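You operate a simulated robot arm through the tools that you are given. There is no shell and no other tool.

You are at the controls of a simulated robot arm. One attempt, no reset.

## Task
Put things in order on the top of the steel workbench. At the end: the beige wooden bung from the top of the steel workbench stands on top of the silver tape; the beige brass brush is on the silver metal plate; the red grease brush is on the blue impeller box; the silver steel pin from the top of the steel workbench stands on top of the black shaft seal; the white distilled water bottle stands where the beige brass brush stood; whatever was shut is shut again. Leave all else as you found it, and nothing knocked over.

It is judged by the outcome, as a careful person would: the job done as asked, and still so three seconds after it is handed in. It fails if anything else is knocked over, pushed out of place, dropped, spilled or broken. A push-on lid holds only when it is set on centred and level and pressed home; a screw cap is set on level and turned clockwise until tight.

## Robot
A 7-joint arm with a two-finger parallel gripper, fixed in place. Base frame: the origin is on the floor under the middle of its stand, x ahead of it, y to its left, z up; the work surface is at about z = 860. Readings come in mm, degrees, newtons and seconds.
With the tool pointing down near the work surface it reaches from about 300 to 700 mm from the base axis. Its first joint turns from -66.0 to 66.0 degrees. Payload 1.57 kg.
The TCP is the grasp point between the finger pads, 30 mm short of the fingertips. In the tool frame z runs along the fingers and y along their closing line. Largest opening 110 mm; finger width 24, thickness 12; the body of the gripper, 48 by 112 mm, starts 78 mm behind the TCP.
Orientation is told as [roll, pitch, yaw] about the base's x, y, z axes, in that order, counted from this pose: with the fingers straight down and closing along the base's y, the tool's x points along the base's -x, its y along +y and its z along -z.

## Interface
- The arm moves only by the tool apply_moves. Its argument "targets" is one flat list of numbers, 7 for each row, row after row: the shift along the tool's x, y, z in mm, then the turn, a rotation vector about the tool's x, y, z in degrees, then the finger opening in mm, from 0 to 110. In form: [tx, ty, tz, rx, ry, rz, fingers, tx, ty, tz, rx, ry, rz, fingers, ...]. A call has 1 to 20 rows; each row shifts and turns the commanded pose from where the row before left it, along the tool's axes as they then stand. Rows are played at 5 a second. More than 50 mm and 8.6 degrees between two rows, or a gripper value outside its range, and nothing of the call is played. Where a pose cannot be reached the arm comes as near as it can. A force on the tool above 40 N (or 10 N above the force at the start of the call, whichever is more), or a blocked arm, ends the call early, and 0.2 s more pass. Each finger travels about 108 mm/s and halts on what it meets, pressing with about 38 N; the grip force reading is that of the motor and also rises with nothing between the fingers. The clock runs only during rows and for 0.2 s after the last one: add rows that do not move to give the fingers time. The reply holds the time, the measured pose of the TCP, the force on the tool along the base axes, the opening and the grip force, in the units named above and with some noise, with the torque about the TCP (base axes, N m) and any sound that the robot's microphone picked up, and new pictures: "show" is both (left out), scene, wrist or none.
- Cameras (640 x 400 px; columns grow to the right, rows downward): "scene" is fixed at [179.6, -409.6, 1396.8]; the picture's right is [0.58, -0.81, 0.00], its down [-0.51, -0.37, -0.78] and it looks along [0.63, 0.45, -0.63] (base axes); focal length 288 px, centre (320, 200). "wrist" rides on the gripper at [70, 16, -141] in the tool frame; the picture's right is [-0.23, 0.97, 0.00], its down [-0.86, -0.20, -0.48] and it looks along [-0.47, -0.11, 0.88] (tool axes); focal length 222 px, centre (320, 200). There is no depth. A picture from a camera that has moved, and an enlarged one, comes with that camera's place and axes in the base frame and with its lens.
- enlarge(camera, box): a new picture of the part [left, top, right, bottom] of that camera's present view, enlarged. No time passes.
- finish_job(): hands the job in; it is judged then, once.

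Places have to be worked out from the pictures, the camera data and where the tool is seen. Open the gripper and draw the arm clear of the work before you hand the job in, unless the task says otherwise.

The tools are called after ">>>" by a JSON object that holds its "api" and its "payload". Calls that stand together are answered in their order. apply_moves: Moves the arm, as the interface text tells. Its arguments: {"type":"object","properties":{"targets":{"type":"array","items":{"type":"number"}},"show":{"type":"string","enum":["both","scene","wrist","none"]}},"required":["targets"]} The other tools are called the same way: enlarge (camera, box) takes an enlarged picture of a part of a camera's view; finish_job () hands the job in.

At the start:

```text
clock: 0.0
position: [447.5, -164.7, 1215.6]
tcp_rot: [0.0, 0.0, 0.1]
force: [0.1, -0.3, -0.2]
moment: [0.0, 0.0, 0.01]
gripper_width: 110.0
grasp_force: 0.1
```

scene: 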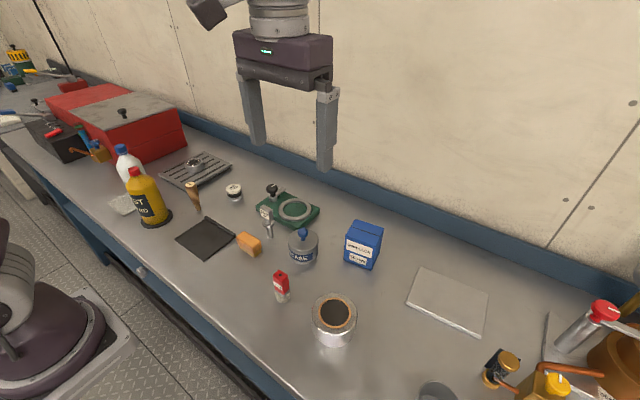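
wrist: 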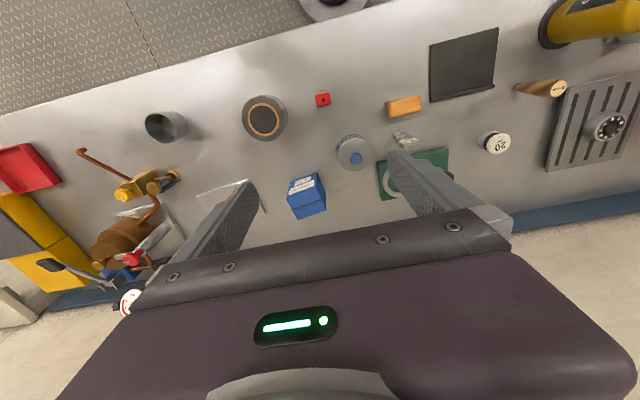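

I'll first take close-up views to identify all of the objects on the bench.

>>> {"api": "enlarge", "payload": {"camera": "scene", "box": [80, 120, 240, 260]}}

>>> {"api": "enlarge", "payload": {"camera": "scene", "box": [220, 170, 400, 300]}}

>>> {"api": "enlarge", "payload": {"camera": "scene", "box": [250, 250, 430, 400]}}

>>> {"api": "enlarge", "payload": {"camera": "scene", "box": [400, 250, 640, 400]}}

>>> {"api": "enlarge", "payload": {"camera": "scene", "box": [0, 30, 200, 190]}}

>>> {"api": "enlarge", "payload": {"camera": "wrist", "box": [0, 60, 260, 330]}}

>>> {"api": "enlarge", "payload": {"camera": "wrist", "box": [240, 0, 640, 240]}}

```text
2.86 times, centred on (160, 190) of scene
camera zoom: at [179.6, -409.6, 1396.8], right [0.58, -0.81, 0.0], down [-0.51, -0.37, -0.78], along [0.63, 0.45, -0.63], focal length 822 px, centre (777, 229)
```

zoom: 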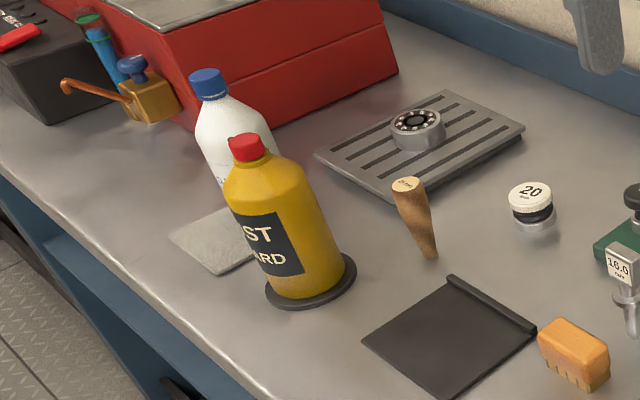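

```text
3.08 times, centred on (310, 235) of scene
camera zoom: at [179.6, -409.6, 1396.8], right [0.58, -0.81, 0.0], down [-0.51, -0.37, -0.78], along [0.63, 0.45, -0.63], focal length 885 px, centre (351, 92)
```

zoom: 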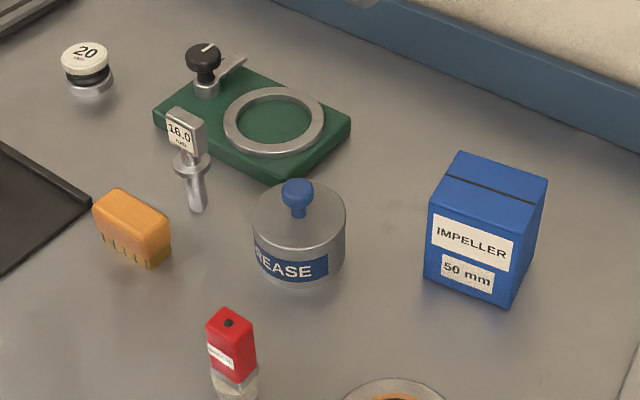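

```text
2.67 times, centred on (340, 325) of scene
camera zoom: at [179.6, -409.6, 1396.8], right [0.58, -0.81, 0.0], down [-0.51, -0.37, -0.78], along [0.63, 0.45, -0.63], focal length 767 px, centre (267, -133)
```

zoom: 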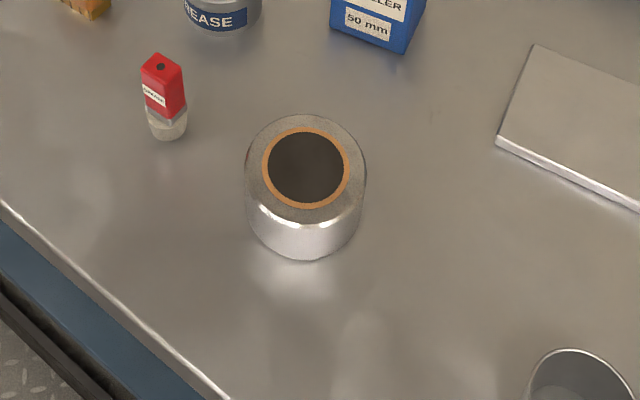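

```text
2.67 times, centred on (520, 325) of scene
camera zoom: at [179.6, -409.6, 1396.8], right [0.58, -0.81, 0.0], down [-0.51, -0.37, -0.78], along [0.63, 0.45, -0.63], focal length 767 px, centre (-213, -133)
```

zoom: 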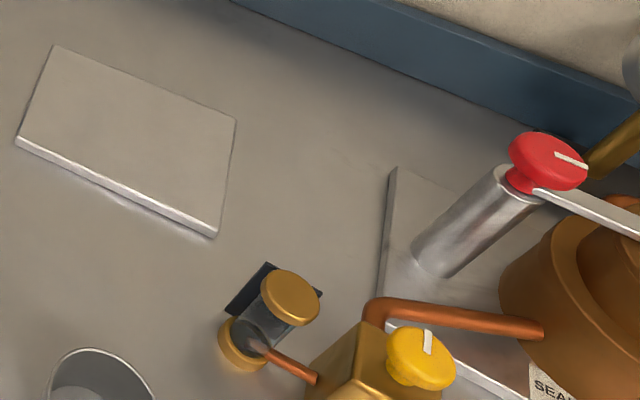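

```text
2.50 times, centred on (100, 110) of scene
camera zoom: at [179.6, -409.6, 1396.8], right [0.58, -0.81, 0.0], down [-0.51, -0.37, -0.78], along [0.63, 0.45, -0.63], focal length 719 px, centre (870, 425)
```

zoom: 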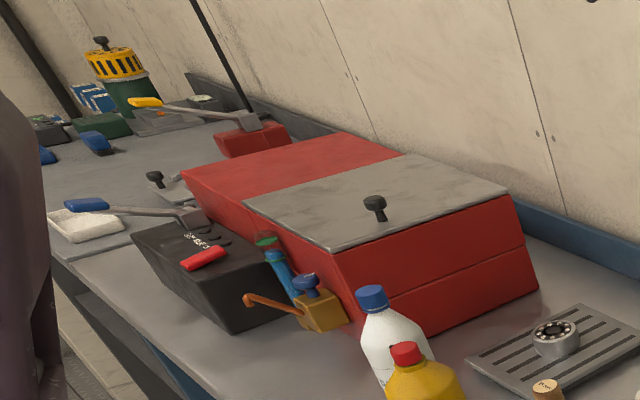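

```text
1.48 times, centred on (130, 195) of wrist
camera zoom: at [377.4, -149.0, 1356.4], right [0.23, 0.97, 0.0], down [0.86, -0.2, 0.48], along [0.47, -0.11, -0.88], focal length 329 px, centre (602, 207)
```

zoom: 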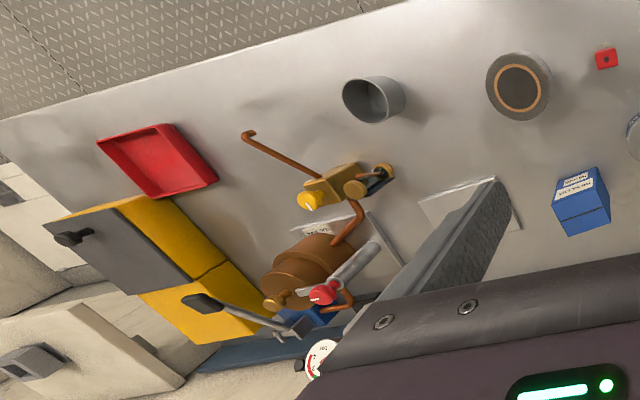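

```text
1.60 times, centred on (440, 120) of wrist
camera zoom: at [377.4, -149.0, 1356.4], right [0.23, 0.97, 0.0], down [0.86, -0.2, 0.48], along [0.47, -0.11, -0.88], focal length 355 px, centre (128, 328)
```

zoom: 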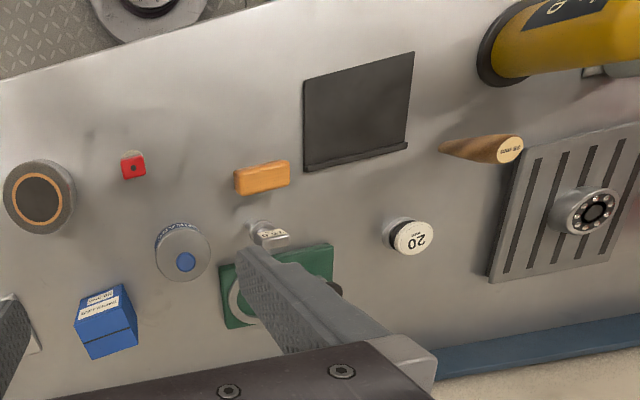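

I'll zoom in harder on the ambiguous items: the pin, the "20" item, the disc under the yellow bottle, the bung, and the tape.

>>> {"api": "enlarge", "payload": {"camera": "scene", "box": [250, 175, 320, 245]}}

>>> {"api": "enlarge", "payload": {"camera": "scene", "box": [180, 160, 260, 220]}}

>>> {"api": "enlarge", "payload": {"camera": "scene", "box": [100, 130, 200, 230]}}

>>> {"api": "enlarge", "payload": {"camera": "scene", "box": [230, 225, 300, 310]}}

>>> {"api": "enlarge", "payload": {"camera": "wrist", "box": [470, 60, 640, 180]}}

>>> {"api": "enlarge", "payload": {"camera": "wrist", "box": [220, 70, 420, 220]}}

```text
5.71 times, centred on (285, 210) of scene
camera zoom: at [179.6, -409.6, 1396.8], right [0.58, -0.81, 0.0], down [-0.51, -0.37, -0.78], along [0.63, 0.45, -0.63], focal length 1644 px, centre (520, 143)
```

zoom: 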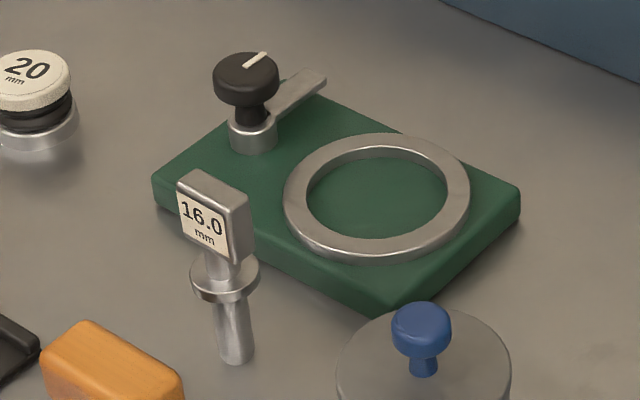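

```text
6.67 times, centred on (220, 190) of scene
camera zoom: at [179.6, -409.6, 1396.8], right [0.58, -0.81, 0.0], down [-0.51, -0.37, -0.78], along [0.63, 0.45, -0.63], focal length 1918 px, centre (987, 267)
```

zoom: 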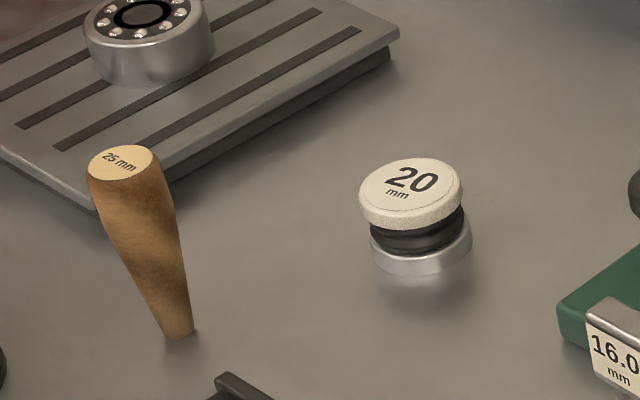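

```text
4.00 times, centred on (150, 180) of scene
camera zoom: at [179.6, -409.6, 1396.8], right [0.58, -0.81, 0.0], down [-0.51, -0.37, -0.78], along [0.63, 0.45, -0.63], focal length 1151 px, centre (1000, 280)
```

zoom: 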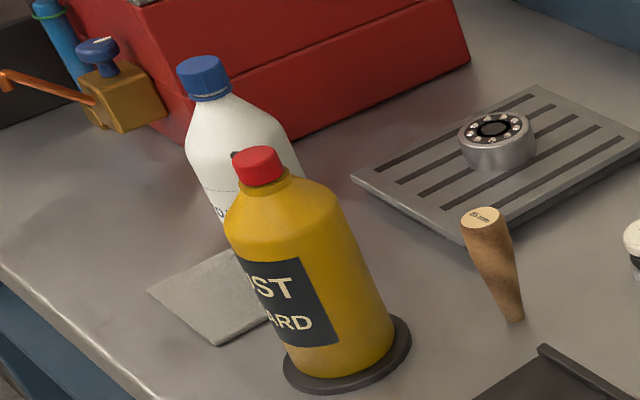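

```text
4.71 times, centred on (265, 268) of scene
camera zoom: at [179.6, -409.6, 1396.8], right [0.58, -0.81, 0.0], down [-0.51, -0.37, -0.78], along [0.63, 0.45, -0.63], focal length 1354 px, centre (579, -118)
```

zoom: 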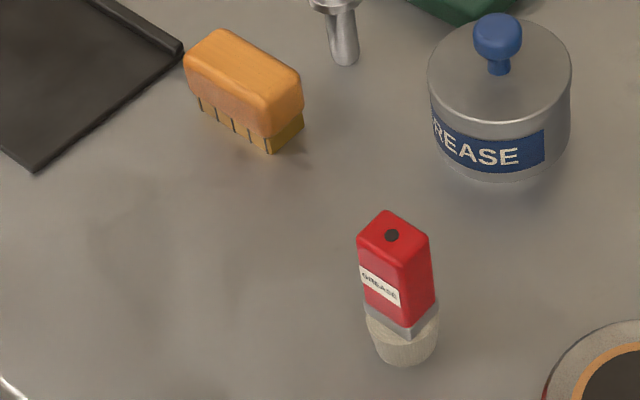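

```text
3.33 times, centred on (555, 120) of wrist
camera zoom: at [377.4, -149.0, 1356.4], right [0.23, 0.97, 0.0], down [0.86, -0.2, 0.48], along [0.47, -0.11, -0.88], focal length 740 px, centre (-463, 467)
```

zoom: 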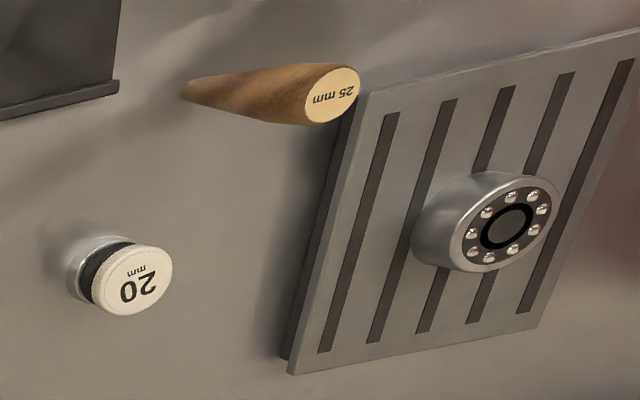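

```text
2.67 times, centred on (320, 145) of wrist
camera zoom: at [377.4, -149.0, 1356.4], right [0.23, 0.97, 0.0], down [0.86, -0.2, 0.48], along [0.47, -0.11, -0.88], focal length 592 px, centre (320, 347)
```

zoom: 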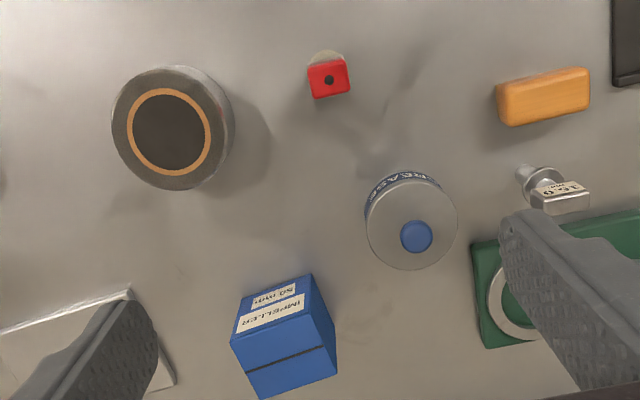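

Nothing is plainly labelled as the shaft seal yet, so I'll survey with the wrist camera, staying high and moving to the left (+y).

>>> {"api": "apply_moves", "payload": {"targets": [0, 48, 0, 0, 0, 0, 110, 0, 48, 0, 0, 0, 0, 110, 0, 48, 0, 0, 0, 0, 110, 0, 48, 0, 0, 0, 0, 110, 0, 48, 0, 0, 0, 0, 110, 0, 48, 0, 0, 0, 0, 110, 0, 48, 0, 0, 0, 0, 110, 0, 48, 0, 0, 0, 0, 110]}}

```text
clock: 1.8
position: [448.2, 221.9, 1213.2]
tcp_rot: [0.0, 0.0, 0.0]
force: [-0.4, 0.2, 0.3]
moment: [-0.03, 0.02, 0.03]
gripper_width: 109.9
grasp_force: 0.1
camera wrist: at [377.7, 237.5, 1354.5], right [0.23, 0.97, 0.0], down [0.85, -0.2, 0.48], along [0.47, -0.11, -0.88], focal length 222 px, centre (320, 200)
```

scene: 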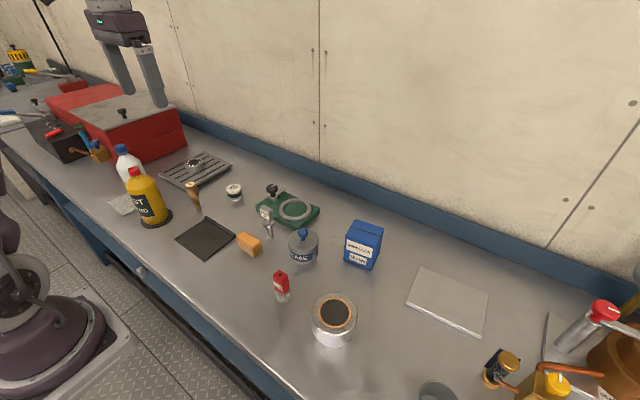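
wrist: 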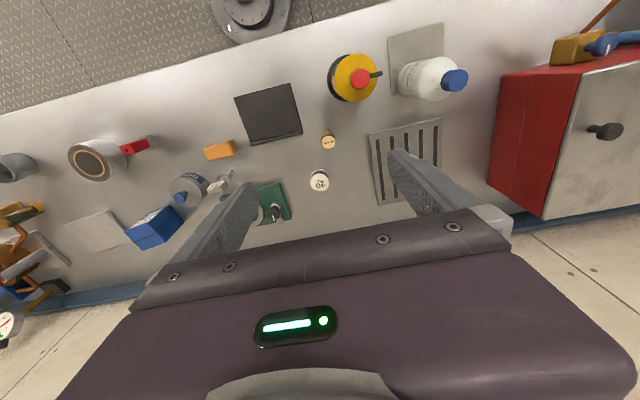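

>>> {"api": "enlarge", "payload": {"camera": "wrist", "box": [300, 20, 500, 160]}}

>>> {"api": "enlarge", "payload": {"camera": "wrist", "box": [200, 80, 360, 220]}}

>>> {"api": "enlarge", "payload": {"camera": "wrist", "box": [0, 110, 200, 290]}}

>>> {"api": "enlarge", "payload": {"camera": "scene", "box": [400, 330, 520, 400]}}

```text
2.86 times, centred on (400, 90) of wrist
camera zoom: at [377.7, 237.5, 1354.5], right [0.23, 0.97, 0.0], down [0.85, -0.2, 0.48], along [0.47, -0.11, -0.88], focal length 635 px, centre (91, 514)
```

zoom: 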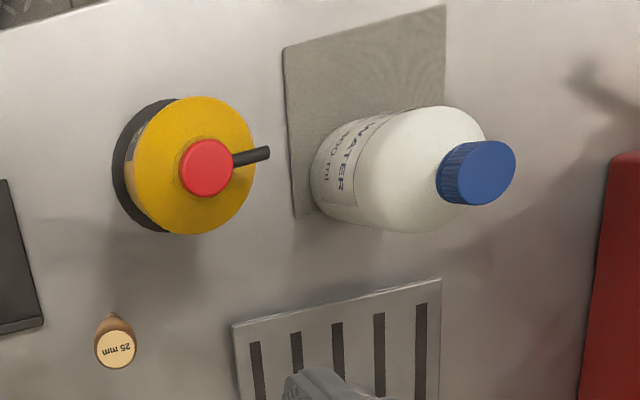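

```text
2.86 times, centred on (280, 150) of wrist
camera zoom: at [377.7, 237.5, 1354.5], right [0.23, 0.97, 0.0], down [0.85, -0.2, 0.48], along [0.47, -0.11, -0.88], focal length 635 px, centre (434, 343)
```

zoom: 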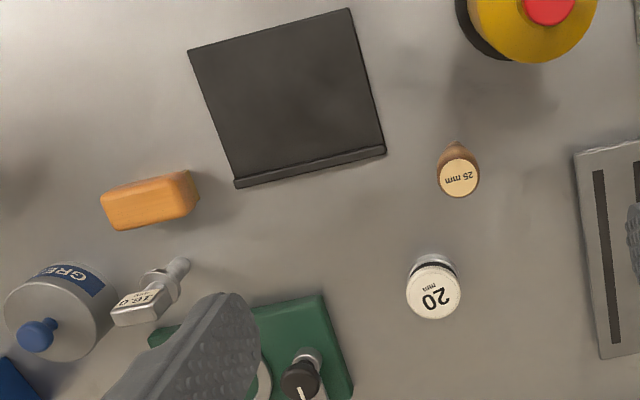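

```text
2.22 times, centred on (100, 200) of wrist
camera zoom: at [377.7, 237.5, 1354.5], right [0.23, 0.97, 0.0], down [0.85, -0.2, 0.48], along [0.47, -0.11, -0.88], focal length 494 px, centre (809, 200)
```

zoom: 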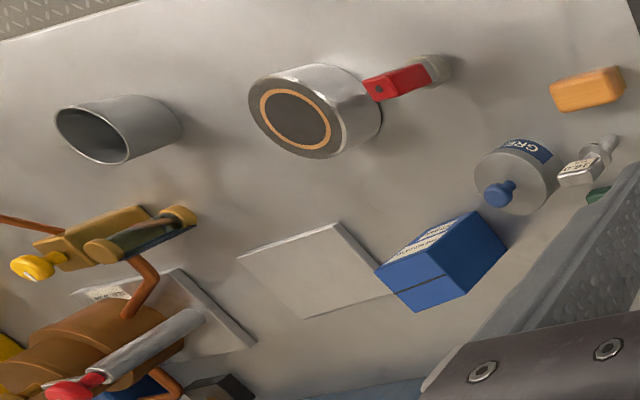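

```text
5.33 times, centred on (460, 365) of scene
camera zoom: at [179.6, -409.6, 1396.8], right [0.58, -0.81, 0.0], down [-0.51, -0.37, -0.78], along [0.63, 0.45, -0.63], focal length 1534 px, centre (-427, -680)
```

zoom: 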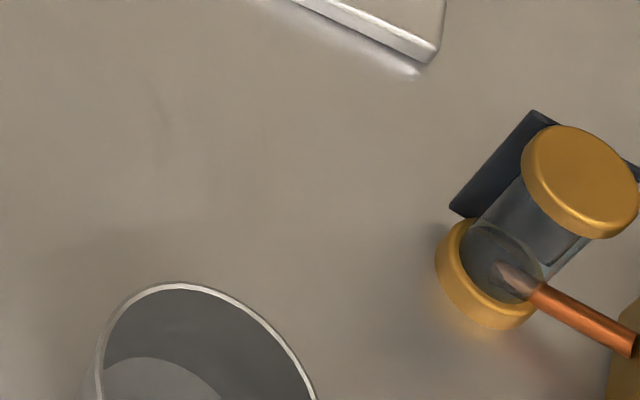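

The wrist view puts the bung at about (481, 231), the water bottle near (423, 405) and the yellow bottle near (390, 290). Next I'll go back to the right to inspect the tape, the cup and the plate from above.

>>> {"api": "apply_moves", "payload": {"targets": [0, -49, 0, 0, 0, 0, 110, 0, -49, 0, 0, 0, 0, 110, 0, -49, 0, 0, 0, 0, 110, 0, -49, 0, 0, 0, 0, 110, 0, -49, 0, 0, 0, 0, 110, 0, -49, 0, 0, 0, 0, 110, 0, -49, 0, 0, 0, 0, 110, 0, -49, 0, 0, 0, 0, 110, 0, -49, 0, 0, 0, 0, 110, 0, -49, 0, 0, 0, 0, 110, 0, -49, 0, 0, 0, 0, 110]}}

```text
clock: 4.2
position: [445.3, -315.7, 1213.5]
tcp_rot: [0.2, 0.1, 0.0]
force: [1.1, 0.5, 0.0]
moment: [0.01, -0.01, 0.05]
gripper_width: 109.7
grasp_force: 0.0
camera wrist: at [375.1, -300.8, 1355.3], right [0.23, 0.97, 0.0], down [0.86, -0.2, 0.48], along [0.47, -0.11, -0.88], focal length 222 px, centre (320, 200)
```

scene: 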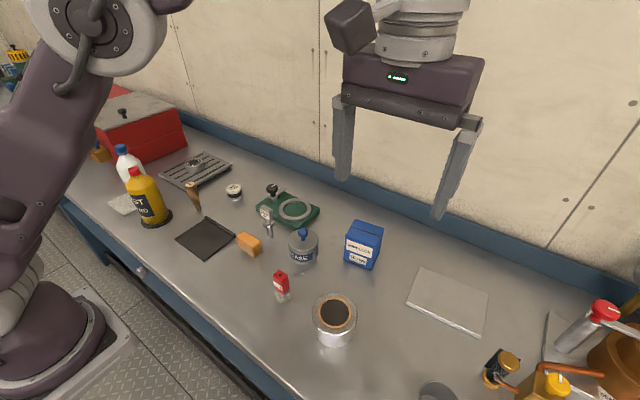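
wrist: 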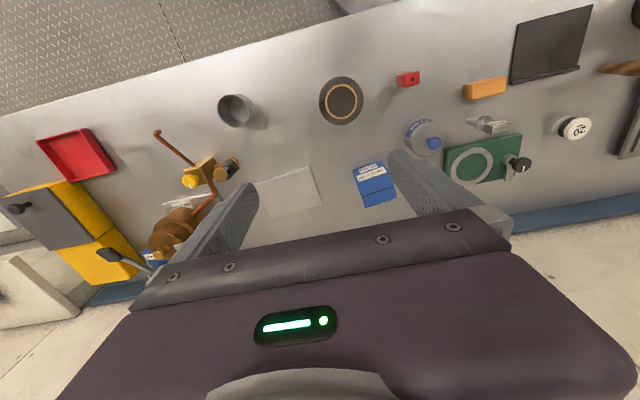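

>>> {"api": "enlarge", "payload": {"camera": "wrist", "box": [200, 60, 420, 220]}}

>>> {"api": "enlarge", "payload": {"camera": "wrist", "box": [0, 90, 250, 310]}}

>>> {"api": "enlarge", "payload": {"camera": "wrist", "box": [310, 70, 370, 130]}}

>>> {"api": "enlarge", "payload": {"camera": "wrist", "box": [390, 50, 610, 200]}}

```text
2.50 times, centred on (310, 140) of wrist
camera zoom: at [375.1, -300.8, 1355.3], right [0.23, 0.97, 0.0], down [0.86, -0.2, 0.48], along [0.47, -0.11, -0.88], focal length 555 px, centre (345, 350)
```

zoom: 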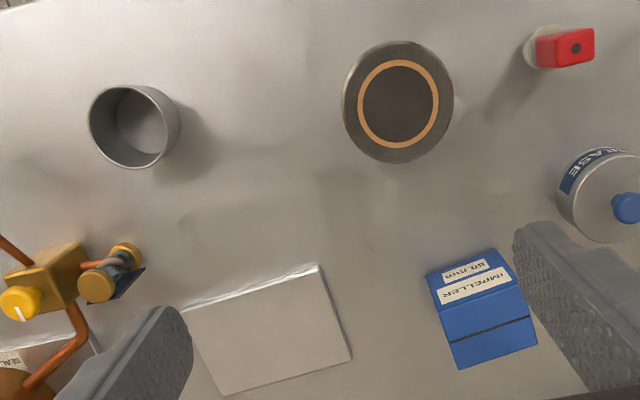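

```text
1.82 times, centred on (125, 200) of wrist
camera zoom: at [375.1, -300.8, 1355.3], right [0.23, 0.97, 0.0], down [0.86, -0.2, 0.48], along [0.47, -0.11, -0.88], focal length 404 px, centre (674, 200)
```

zoom: 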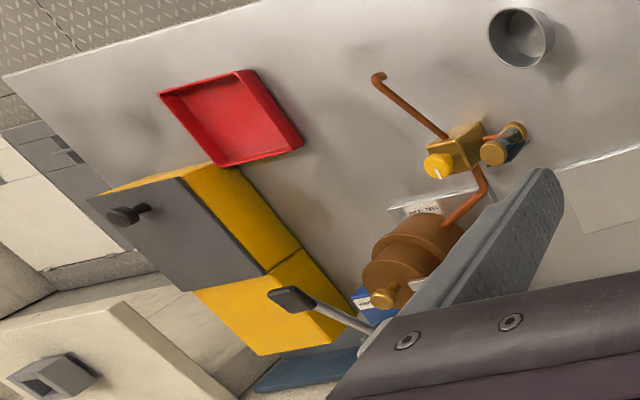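

```text
6.67 times, centred on (340, 100) of wrist
camera zoom: at [375.1, -300.8, 1355.3], right [0.23, 0.97, 0.0], down [0.86, -0.2, 0.48], along [0.47, -0.11, -0.88], focal length 1481 px, centre (187, 867)
```

zoom: 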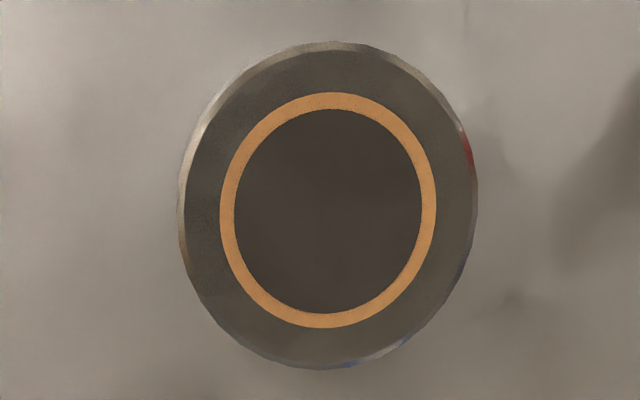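

```text
2.67 times, centred on (500, 125) of wrist
camera zoom: at [375.1, -300.8, 1355.3], right [0.23, 0.97, 0.0], down [0.86, -0.2, 0.48], along [0.47, -0.11, -0.88], focal length 592 px, centre (-160, 400)
```

zoom: 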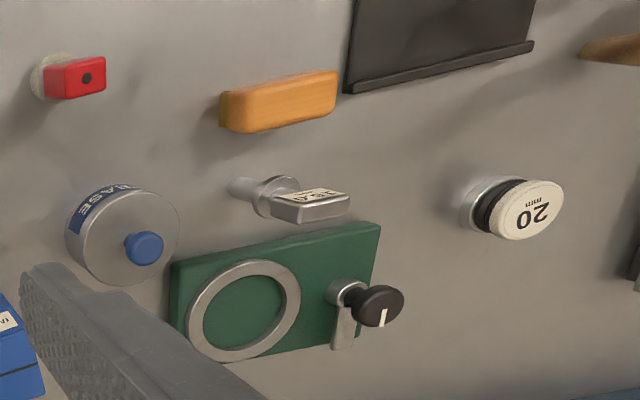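

The tape's dark centre looks flush with the rim (flat top, about z 902, centre near (422, -270)). The "20 mm" part (ceramic-coloured face, black rubber bellows, steel seat) near (584, 189) looks like the shaft seal. I'll hover over the pin next for a closer look.

>>> {"api": "apply_moves", "payload": {"targets": [-11.4, 43.6, 19, 0, 0, 0, 110, -11.4, 43.6, 19, 0, 0, 0, 110, -11.4, 43.6, 19, 0, 0, 0, 110, -11.4, 43.6, 19, 0, 0, 0, 110, -11.4, 43.6, 19, 0, 0, 0, 110, -11.4, 43.6, 19, 0, 0, 0, 110, -11.4, 43.6, 19, 0, 0, 0, 110]}}

```text
clock: 5.8
position: [524.1, -13.0, 1079.6]
tcp_rot: [0.1, 0.0, -0.1]
force: [-0.5, 0.6, 0.1]
moment: [-0.01, 0.01, -0.02]
gripper_width: 110.0
grasp_force: 0.0
camera wrist: at [454.3, 3.5, 1221.3], right [0.23, 0.97, 0.0], down [0.85, -0.2, 0.48], along [0.47, -0.11, -0.88], focal length 222 px, centre (320, 200)
```

scene: 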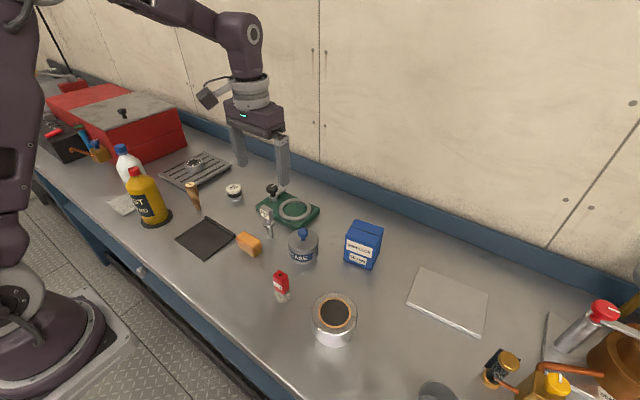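
wrist: 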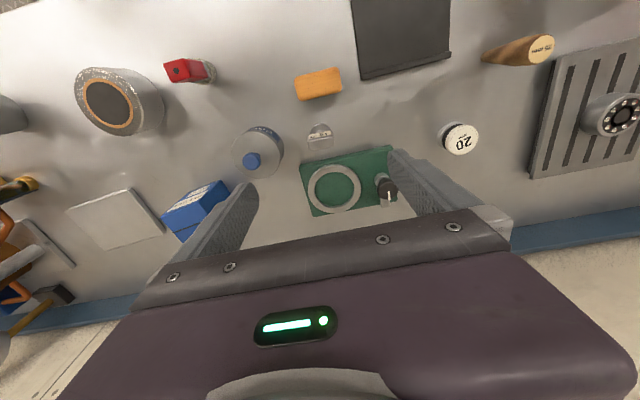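

>>> {"api": "enlarge", "payload": {"camera": "wrist", "box": [270, 100, 370, 165]}}

>>> {"api": "enlarge", "payload": {"camera": "wrist", "box": [420, 100, 500, 170]}}

>>> {"api": "enlarge", "payload": {"camera": "wrist", "box": [270, 40, 370, 130]}}

>>> {"api": "enlarge", "payload": {"camera": "wrist", "box": [150, 40, 310, 240]}}

```text
6.15 times, centred on (320, 132) of wrist
camera zoom: at [454.3, 3.5, 1221.3], right [0.23, 0.97, 0.0], down [0.85, -0.2, 0.48], along [0.47, -0.11, -0.88], focal length 1367 px, centre (320, 615)
```

zoom: 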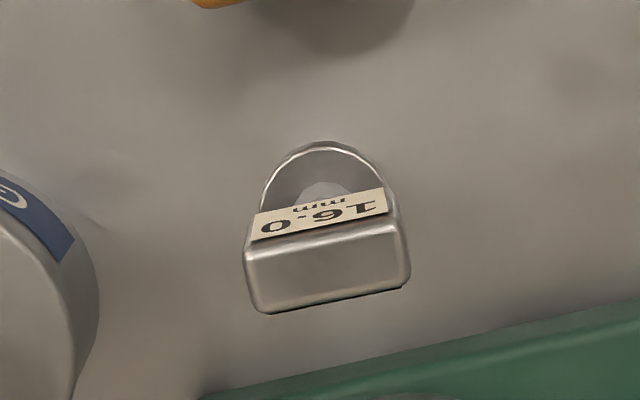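

```text
5.71 times, centred on (460, 135) of wrist
camera zoom: at [454.3, 3.5, 1221.3], right [0.23, 0.97, 0.0], down [0.85, -0.2, 0.48], along [0.47, -0.11, -0.88], focal length 1269 px, centre (-480, 571)
```

zoom: 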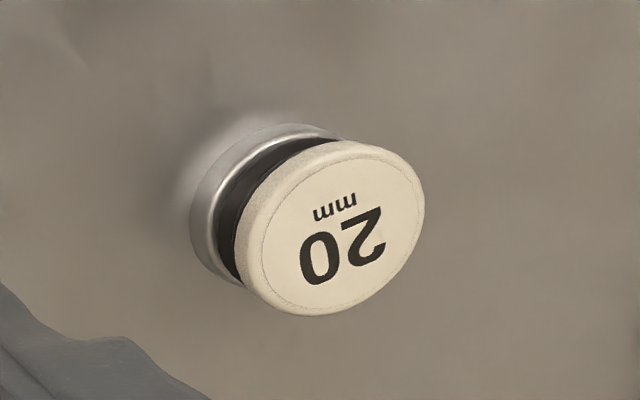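

```text
4.44 times, centred on (320, 85) of wrist
camera zoom: at [454.3, 3.5, 1221.3], right [0.23, 0.97, 0.0], down [0.85, -0.2, 0.48], along [0.47, -0.11, -0.88], focal length 987 px, centre (320, 711)
```

zoom: 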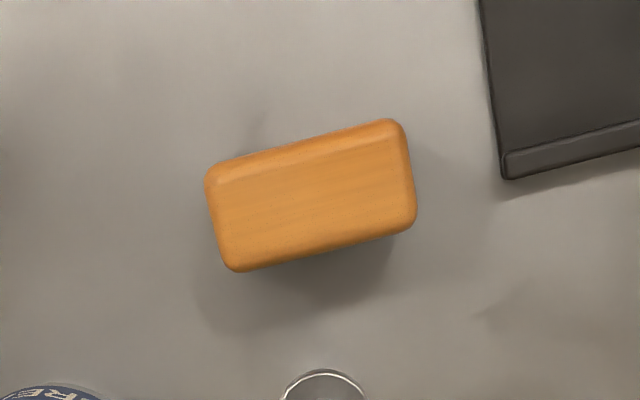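

```text
2.00 times, centred on (230, 140) of wrist
camera zoom: at [454.3, 3.5, 1221.3], right [0.23, 0.97, 0.0], down [0.85, -0.2, 0.48], along [0.47, -0.11, -0.88], focal length 444 px, centre (500, 320)
```

zoom: 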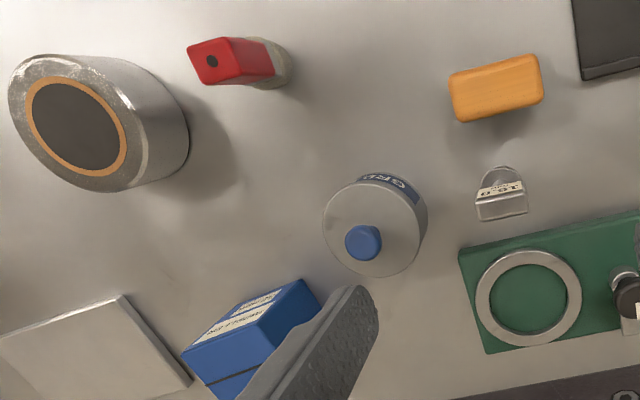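

The views fit a mechanical shaft seal: steel seat, black bellows, ceramic face. I'll start with the bung, hovering above it to refine its position and look at the black disc under the yellow bottle.

>>> {"api": "apply_moves", "payload": {"targets": [7.2, 40.7, -3, 0, 0, 0, 110, 7.2, 40.7, -3, 0, 0, 0, 110, 7.2, 40.7, -3, 0, 0, 0, 110, 7.2, 40.7, -3, 0, 0, 0, 110, 7.2, 40.7, -3, 0, 0, 0, 110, 7.2, 40.7, -3, 0, 0, 0, 110, 0, 0, 0, 0, 0, 0, 60], "show": "wrist"}}

```text
clock: 7.4
position: [482.7, 229.1, 1100.0]
tcp_rot: [-0.1, -0.1, 0.0]
force: [0.4, -0.7, -0.3]
moment: [0.02, 0.0, -0.03]
gripper_width: 59.9
grasp_force: 0.1
camera wrist: at [413.2, 245.7, 1241.8], right [0.23, 0.97, 0.0], down [0.86, -0.2, 0.48], along [0.47, -0.11, -0.88], focal length 222 px, centre (320, 200)
```

wrist: 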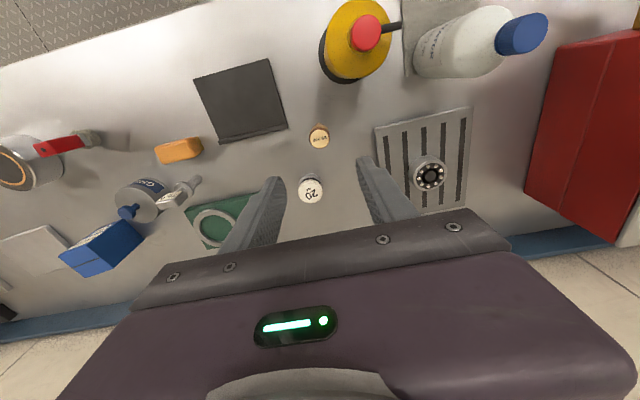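

>>> {"api": "enlarge", "payload": {"camera": "wrist", "box": [290, 110, 350, 160]}}

>>> {"api": "enlarge", "payload": {"camera": "wrist", "box": [310, 0, 560, 110]}}

>>> {"api": "enlarge", "payload": {"camera": "wrist", "box": [280, 165, 340, 210]}}

```text
8.00 times, centred on (320, 135) of wrist
camera zoom: at [413.2, 245.7, 1241.8], right [0.23, 0.97, 0.0], down [0.86, -0.2, 0.48], along [0.47, -0.11, -0.88], focal length 1777 px, centre (320, 720)
```

zoom: 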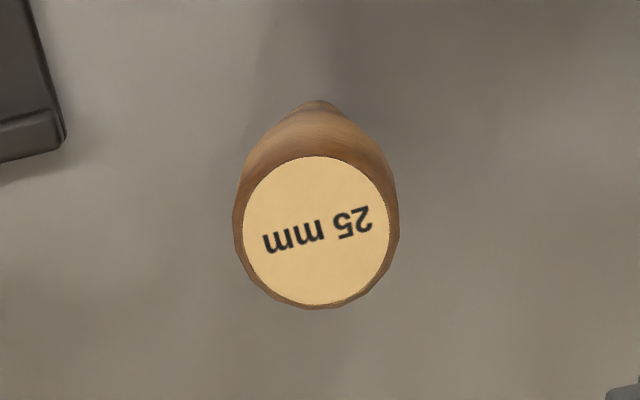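

```text
2.56 times, centred on (435, 55) of wrist
camera zoom: at [413.2, 245.7, 1241.8], right [0.23, 0.97, 0.0], down [0.86, -0.2, 0.48], along [0.47, -0.11, -0.88], focal length 569 px, centre (26, 571)
```

zoom: 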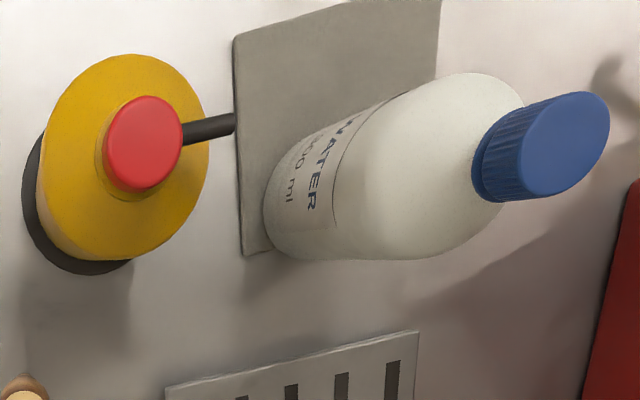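

```text
8.89 times, centred on (310, 188) of wrist
camera zoom: at [413.2, 245.7, 1241.8], right [0.23, 0.97, 0.0], down [0.86, -0.2, 0.48], along [0.47, -0.11, -0.88], focal length 1974 px, centre (409, 311)
```

zoom: 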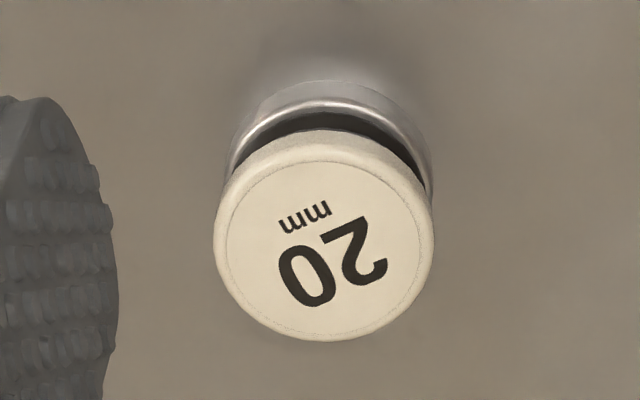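

The bung's refined position is about (484, 229) with its top near z 943. I'll descend to grip its widest part at TCP z 926, fingers open 60.

>>> {"api": "apply_moves", "payload": {"targets": [-0.4, 0, 44, 0, 0, 0, 60, -0.4, 0, 44, 0, 0, 0, 60, -0.4, 0, 44, 0, 0, 0, 60, -0.3, 0, 42, 0, 0, 0, 60, 0, 0, 0, 0, 0, 0, 60]}}

```text
clock: 8.6
position: [486.8, 229.8, 925.1]
tcp_rot: [-0.2, 0.0, 0.1]
force: [0.7, 0.2, -0.8]
moment: [0.02, 0.0, -0.03]
gripper_width: 60.1
grasp_force: 0.0
camera wrist: at [416.1, 245.3, 1067.2], right [0.23, 0.97, 0.0], down [0.86, -0.2, 0.48], along [0.47, -0.11, -0.88], focal length 222 px, centre (320, 200)
```

scene: 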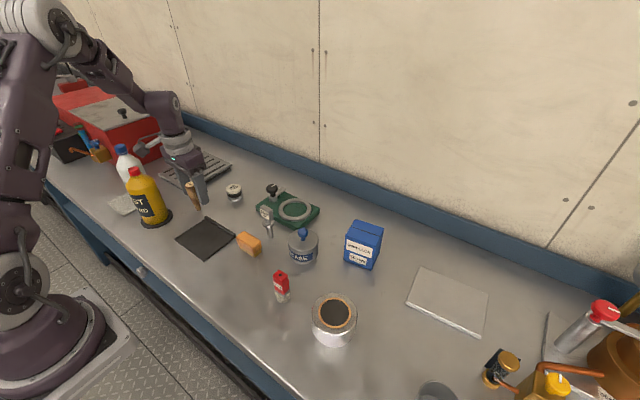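
wrist: 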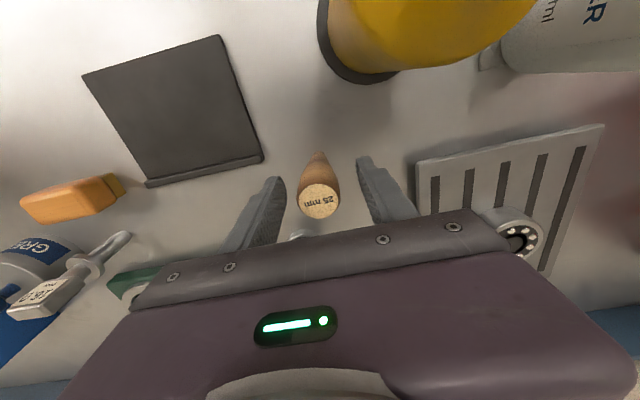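

>>> {"api": "enlarge", "payload": {"camera": "wrist", "box": [230, 130, 430, 255]}}

>>> {"api": "enlarge", "payload": {"camera": "scene", "box": [160, 140, 250, 220]}}

```text
3.20 times, centred on (330, 192) of wrist
camera zoom: at [416.1, 245.3, 1067.2], right [0.23, 0.97, 0.0], down [0.86, -0.2, 0.48], along [0.47, -0.11, -0.88], focal length 711 px, centre (288, 224)
```

zoom: 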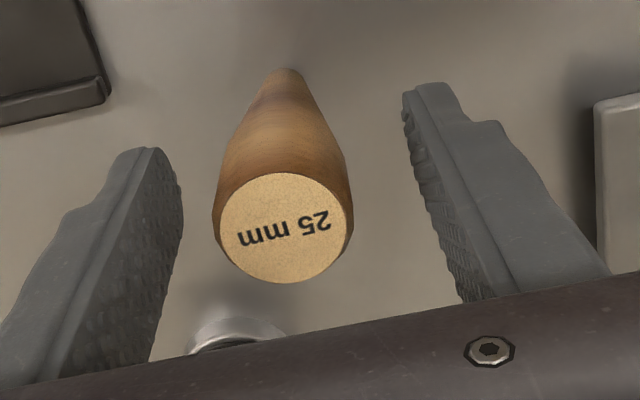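

```text
5.00 times, centred on (205, 180) of scene
camera zoom: at [179.6, -409.6, 1396.8], right [0.58, -0.81, 0.0], down [-0.51, -0.37, -0.78], along [0.63, 0.45, -0.63], focal length 1438 px, centre (895, 300)
```

zoom: 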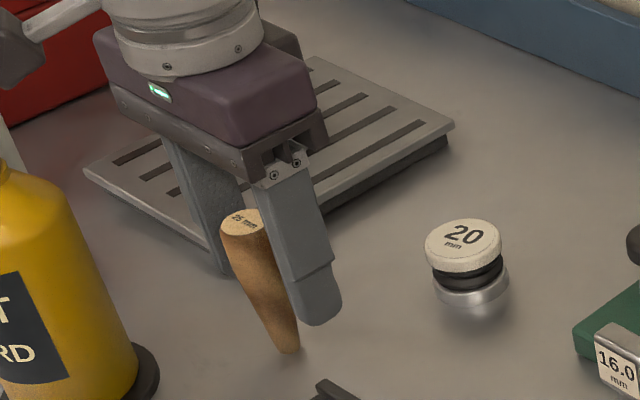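

The bung's axis comes out near (483.5, 230), about 3 mm nearer in x than the TCP. I'll correct that and close on it.

>>> {"api": "apply_moves", "payload": {"targets": [3, 0, 0, 0, 0, 0, 60, 0, 0, 0, 0, 0, 0, 45, 0, 0, 0, 0, 0, 0, 30, 0, 0, 0, 0, 0, 0, 15, 0, 0, 0, 0, 0, 0, 15, 0, 0, 0, 0, 0, 0, 15], "show": "wrist"}}

```text
clock: 10.0
position: [483.6, 227.9, 924.4]
tcp_rot: [0.1, 0.0, 0.0]
force: [0.0, 0.3, 0.0]
moment: [0.02, 0.02, -0.01]
gripper_width: 26.1
grasp_force: 38.0
camera wrist: at [413.0, 245.0, 1067.4], right [0.23, 0.97, 0.0], down [0.86, -0.2, 0.48], along [0.47, -0.11, -0.88], focal length 222 px, centre (320, 200)
```

wrist: 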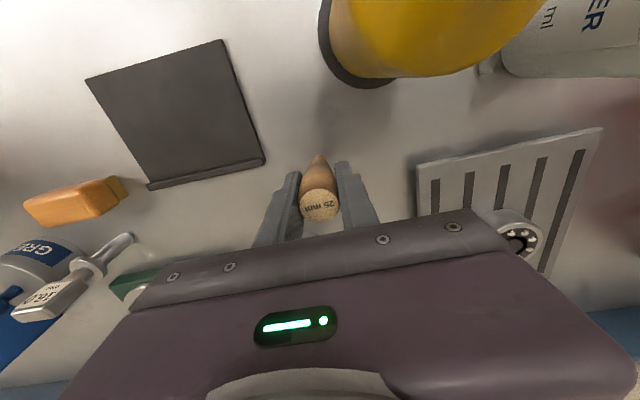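

Gripped (opening 26 mm, 38 N). I'll lift straight up, then carry it over to above the tape at (422, -270).

>>> {"api": "apply_moves", "payload": {"targets": [0, 0, -20, 0, 0, 0, 15, 0, 0, -45, 0, 0, 0, 15, 0, 0, -45, 0, 0, 0, 15, 0, 0, -35, 0, 0, 0, 15, 5.6, -45.3, 0, 0, 0, 0, 15, 5.6, -45.3, 0, 0, 0, 0, 15, 5.6, -45.3, 0, 0, 0, 0, 15, 5.6, -45.3, 0, 0, 0, 0, 15, 5.6, -45.3, 0, 0, 0, 0, 15, 5.6, -45.3, 0, 0, 0, 0, 15, 5.6, -45.3, 0, 0, 0, 0, 15, 5.6, -45.3, 0, 0, 0, 0, 15, 5.6, -45.3, 0, 0, 0, 0, 15, 5.6, -45.3, 0, 0, 0, 0, 15, 5.6, -45.3, 0, 0, 0, 0, 15, 0, 0, 0, 0, 0, 0, 15]}}

```text
clock: 13.4
position: [419.0, -269.3, 1068.5]
tcp_rot: [0.0, 0.0, 0.0]
force: [0.6, -0.1, -0.7]
moment: [0.04, 0.03, -0.03]
gripper_width: 26.1
grasp_force: 37.1
camera wrist: at [348.9, -253.1, 1211.5], right [0.23, 0.97, 0.0], down [0.86, -0.2, 0.48], along [0.47, -0.11, -0.88], focal length 222 px, centre (320, 200)
```

scene: 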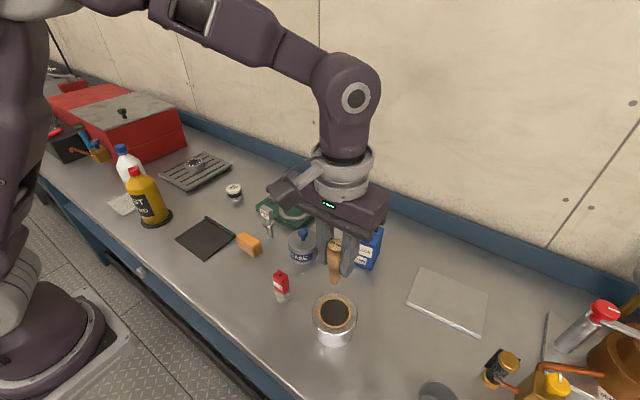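
wrist: 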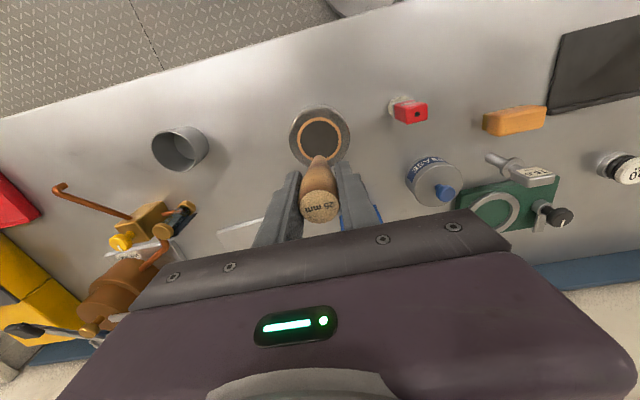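

>>> {"api": "enlarge", "payload": {"camera": "wrist", "box": [260, 90, 380, 230]}}

>>> {"api": "enlarge", "payload": {"camera": "scene", "box": [290, 220, 400, 360]}}

>>> {"api": "enlarge", "payload": {"camera": "wrist", "box": [380, 80, 560, 230]}}

```text
2.86 times, centred on (320, 160) of wrist
camera zoom: at [348.9, -253.1, 1211.5], right [0.23, 0.97, 0.0], down [0.86, -0.2, 0.48], along [0.47, -0.11, -0.88], focal length 635 px, centre (320, 314)
```

zoom: 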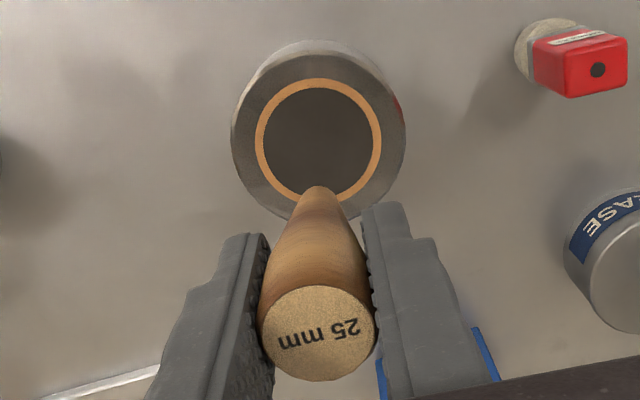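

```text
2.86 times, centred on (345, 290) of scene
camera zoom: at [179.6, -409.6, 1396.8], right [0.58, -0.81, 0.0], down [-0.51, -0.37, -0.78], along [0.63, 0.45, -0.63], focal length 822 px, centre (249, -57)
```

zoom: 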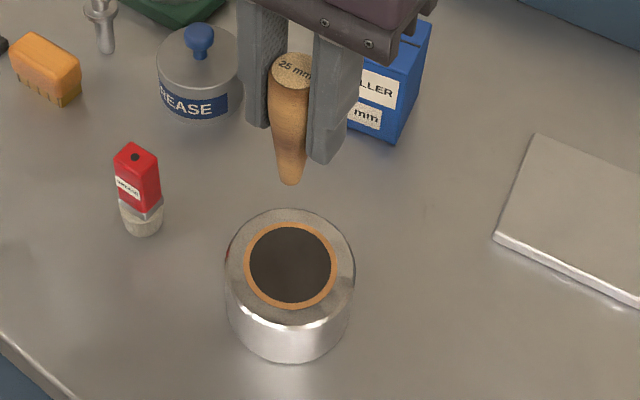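

```text
2.67 times, centred on (470, 155) of wrist
camera zoom: at [348.9, -253.1, 1211.5], right [0.23, 0.97, 0.0], down [0.86, -0.2, 0.48], along [0.47, -0.11, -0.88], focal length 592 px, centre (-80, 320)
```

zoom: 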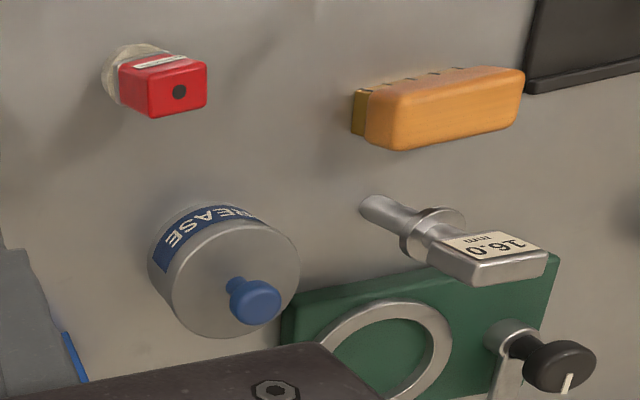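

The tape top is centred near (422, -270) at z ≈ 902, and the bung tip hangs at about (418.5, -269, 1004). I'll nudge +3.5 mm in x, lower most of the way, and check.

>>> {"api": "apply_moves", "payload": {"targets": [-3.5, -1, 30, 0, 0, 0, 15, 0, 0, 40, 0, 0, 0, 15, 0, 0, 22, 0, 0, 0, 15, 0, 0, 0, 0, 0, 0, 15]}}

```text
clock: 14.4
position: [426.4, -269.4, 978.3]
tcp_rot: [0.0, 0.0, 0.0]
force: [0.0, 0.5, 0.8]
moment: [-0.04, -0.01, 0.0]
gripper_width: 26.6
grasp_force: 37.5
camera wrist: at [355.8, -254.2, 1120.2], right [0.23, 0.97, 0.0], down [0.86, -0.2, 0.48], along [0.47, -0.11, -0.88], focal length 222 px, centre (320, 200)
```

scene: 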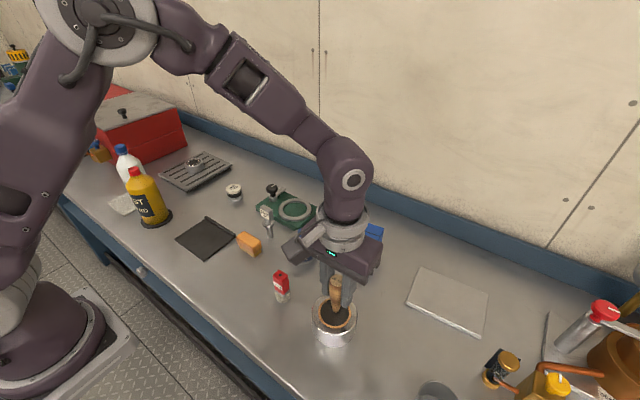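
wrist: 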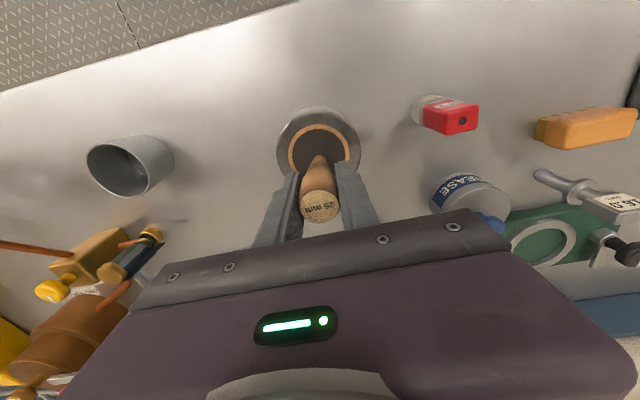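

>>> {"api": "enlarge", "payload": {"camera": "wrist", "box": [260, 90, 380, 230]}}

>>> {"api": "enlarge", "payload": {"camera": "scene", "box": [290, 250, 380, 360]}}

```text
2.86 times, centred on (320, 160) of wrist
camera zoom: at [355.8, -254.2, 1120.2], right [0.23, 0.97, 0.0], down [0.86, -0.2, 0.48], along [0.47, -0.11, -0.88], focal length 635 px, centre (320, 314)
```

zoom: 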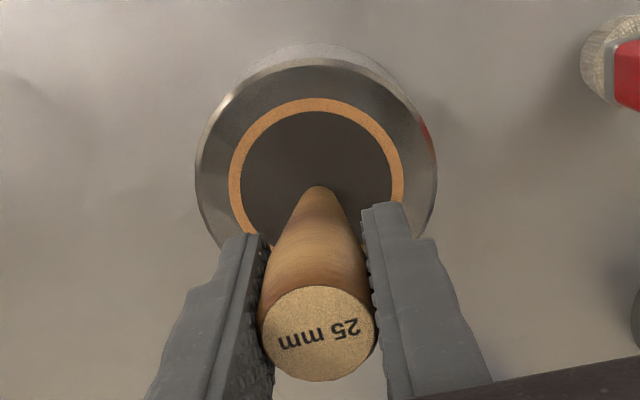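

```text
3.64 times, centred on (335, 305) of scene
camera zoom: at [179.6, -409.6, 1396.8], right [0.58, -0.81, 0.0], down [-0.51, -0.37, -0.78], along [0.63, 0.45, -0.63], focal length 1046 px, centre (266, -182)
```

zoom: 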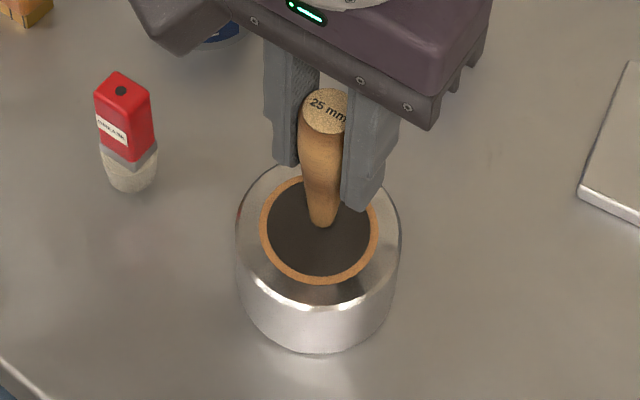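

The bung is centred well over the tape's disc with about 11 mm to go. I'll lower in small steps, watching for contact force.

>>> {"api": "apply_moves", "payload": {"targets": [0, 0, 5, 0, 0, 0, 15, 0, 0, 2, 0, 0, 0, 15, 0, 0, 1, 0, 0, 0, 15, 0, 0, 1, 0, 0, 0, 15], "show": "none"}}

```text
clock: 15.2
position: [425.1, -270.1, 972.5]
tcp_rot: [-0.1, -0.2, -0.1]
force: [-2.5, 4.2, 13.1]
moment: [0.18, 0.2, 0.0]
gripper_width: 26.5
grasp_force: 37.4
stopped in row 4: the force on the tool passed its limit at 41 N (the readings are from after the stop); the commanded pose is now the measured one
```

Contact was made at TCP z ≈ 972, a little earlier than predicted. I'll look before releasing.

>>> {"api": "enlarge", "payload": {"camera": "scene", "box": [290, 250, 380, 360]}}

>>> {"api": "enlarge", "payload": {"camera": "wrist", "box": [260, 90, 380, 230]}}

```text
3.64 times, centred on (335, 305) of scene
camera zoom: at [179.4, -409.4, 1396.9], right [0.58, -0.81, 0.0], down [-0.51, -0.37, -0.78], along [0.63, 0.45, -0.63], focal length 1046 px, centre (266, -182)
```

zoom: 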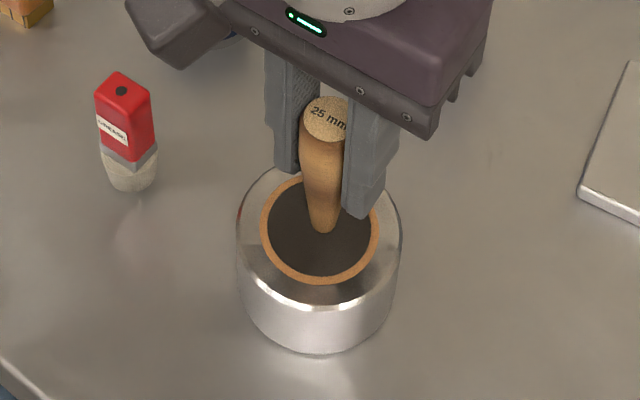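

```text
2.86 times, centred on (320, 160) of wrist
camera zoom: at [354.9, -254.4, 1114.4], right [0.23, 0.97, 0.0], down [0.85, -0.2, 0.48], along [0.47, -0.11, -0.88], focal length 635 px, centre (320, 314)
```

zoom: 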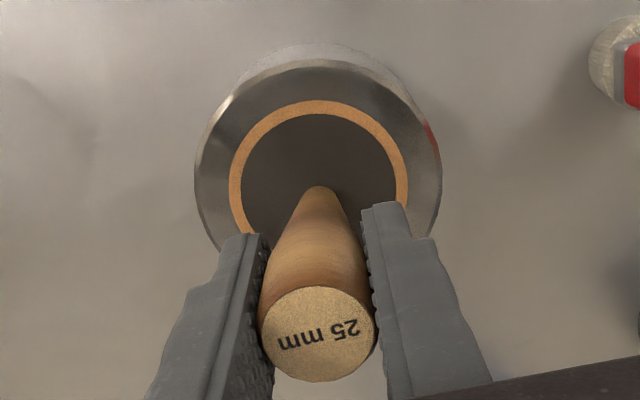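

The bung rests near the disc's centre and upright. I'll relieve the pressing force slightly before opening.

>>> {"api": "apply_moves", "payload": {"targets": [0, 0, -0.6, 0, 0, 0, 15, 0, 0, 0, 0, 0, 0, 15], "show": "none"}}

```text
clock: 15.8
position: [425.2, -270.6, 973.0]
tcp_rot: [-0.2, -0.3, 0.0]
force: [-0.4, 3.4, 7.1]
moment: [0.14, 0.07, 0.0]
gripper_width: 26.5
grasp_force: 36.9
```

>>> {"api": "apply_moves", "payload": {"targets": [0, 0, -0.5, 0, 0, 0, 15, 0, 0, 0, 0, 0, 0, 15], "show": "none"}}

```text
clock: 16.4
position: [424.2, -271.7, 974.3]
tcp_rot: [-0.2, -0.2, -0.1]
force: [0.0, -0.3, 0.0]
moment: [0.01, -0.04, 0.02]
gripper_width: 26.4
grasp_force: 37.5
```

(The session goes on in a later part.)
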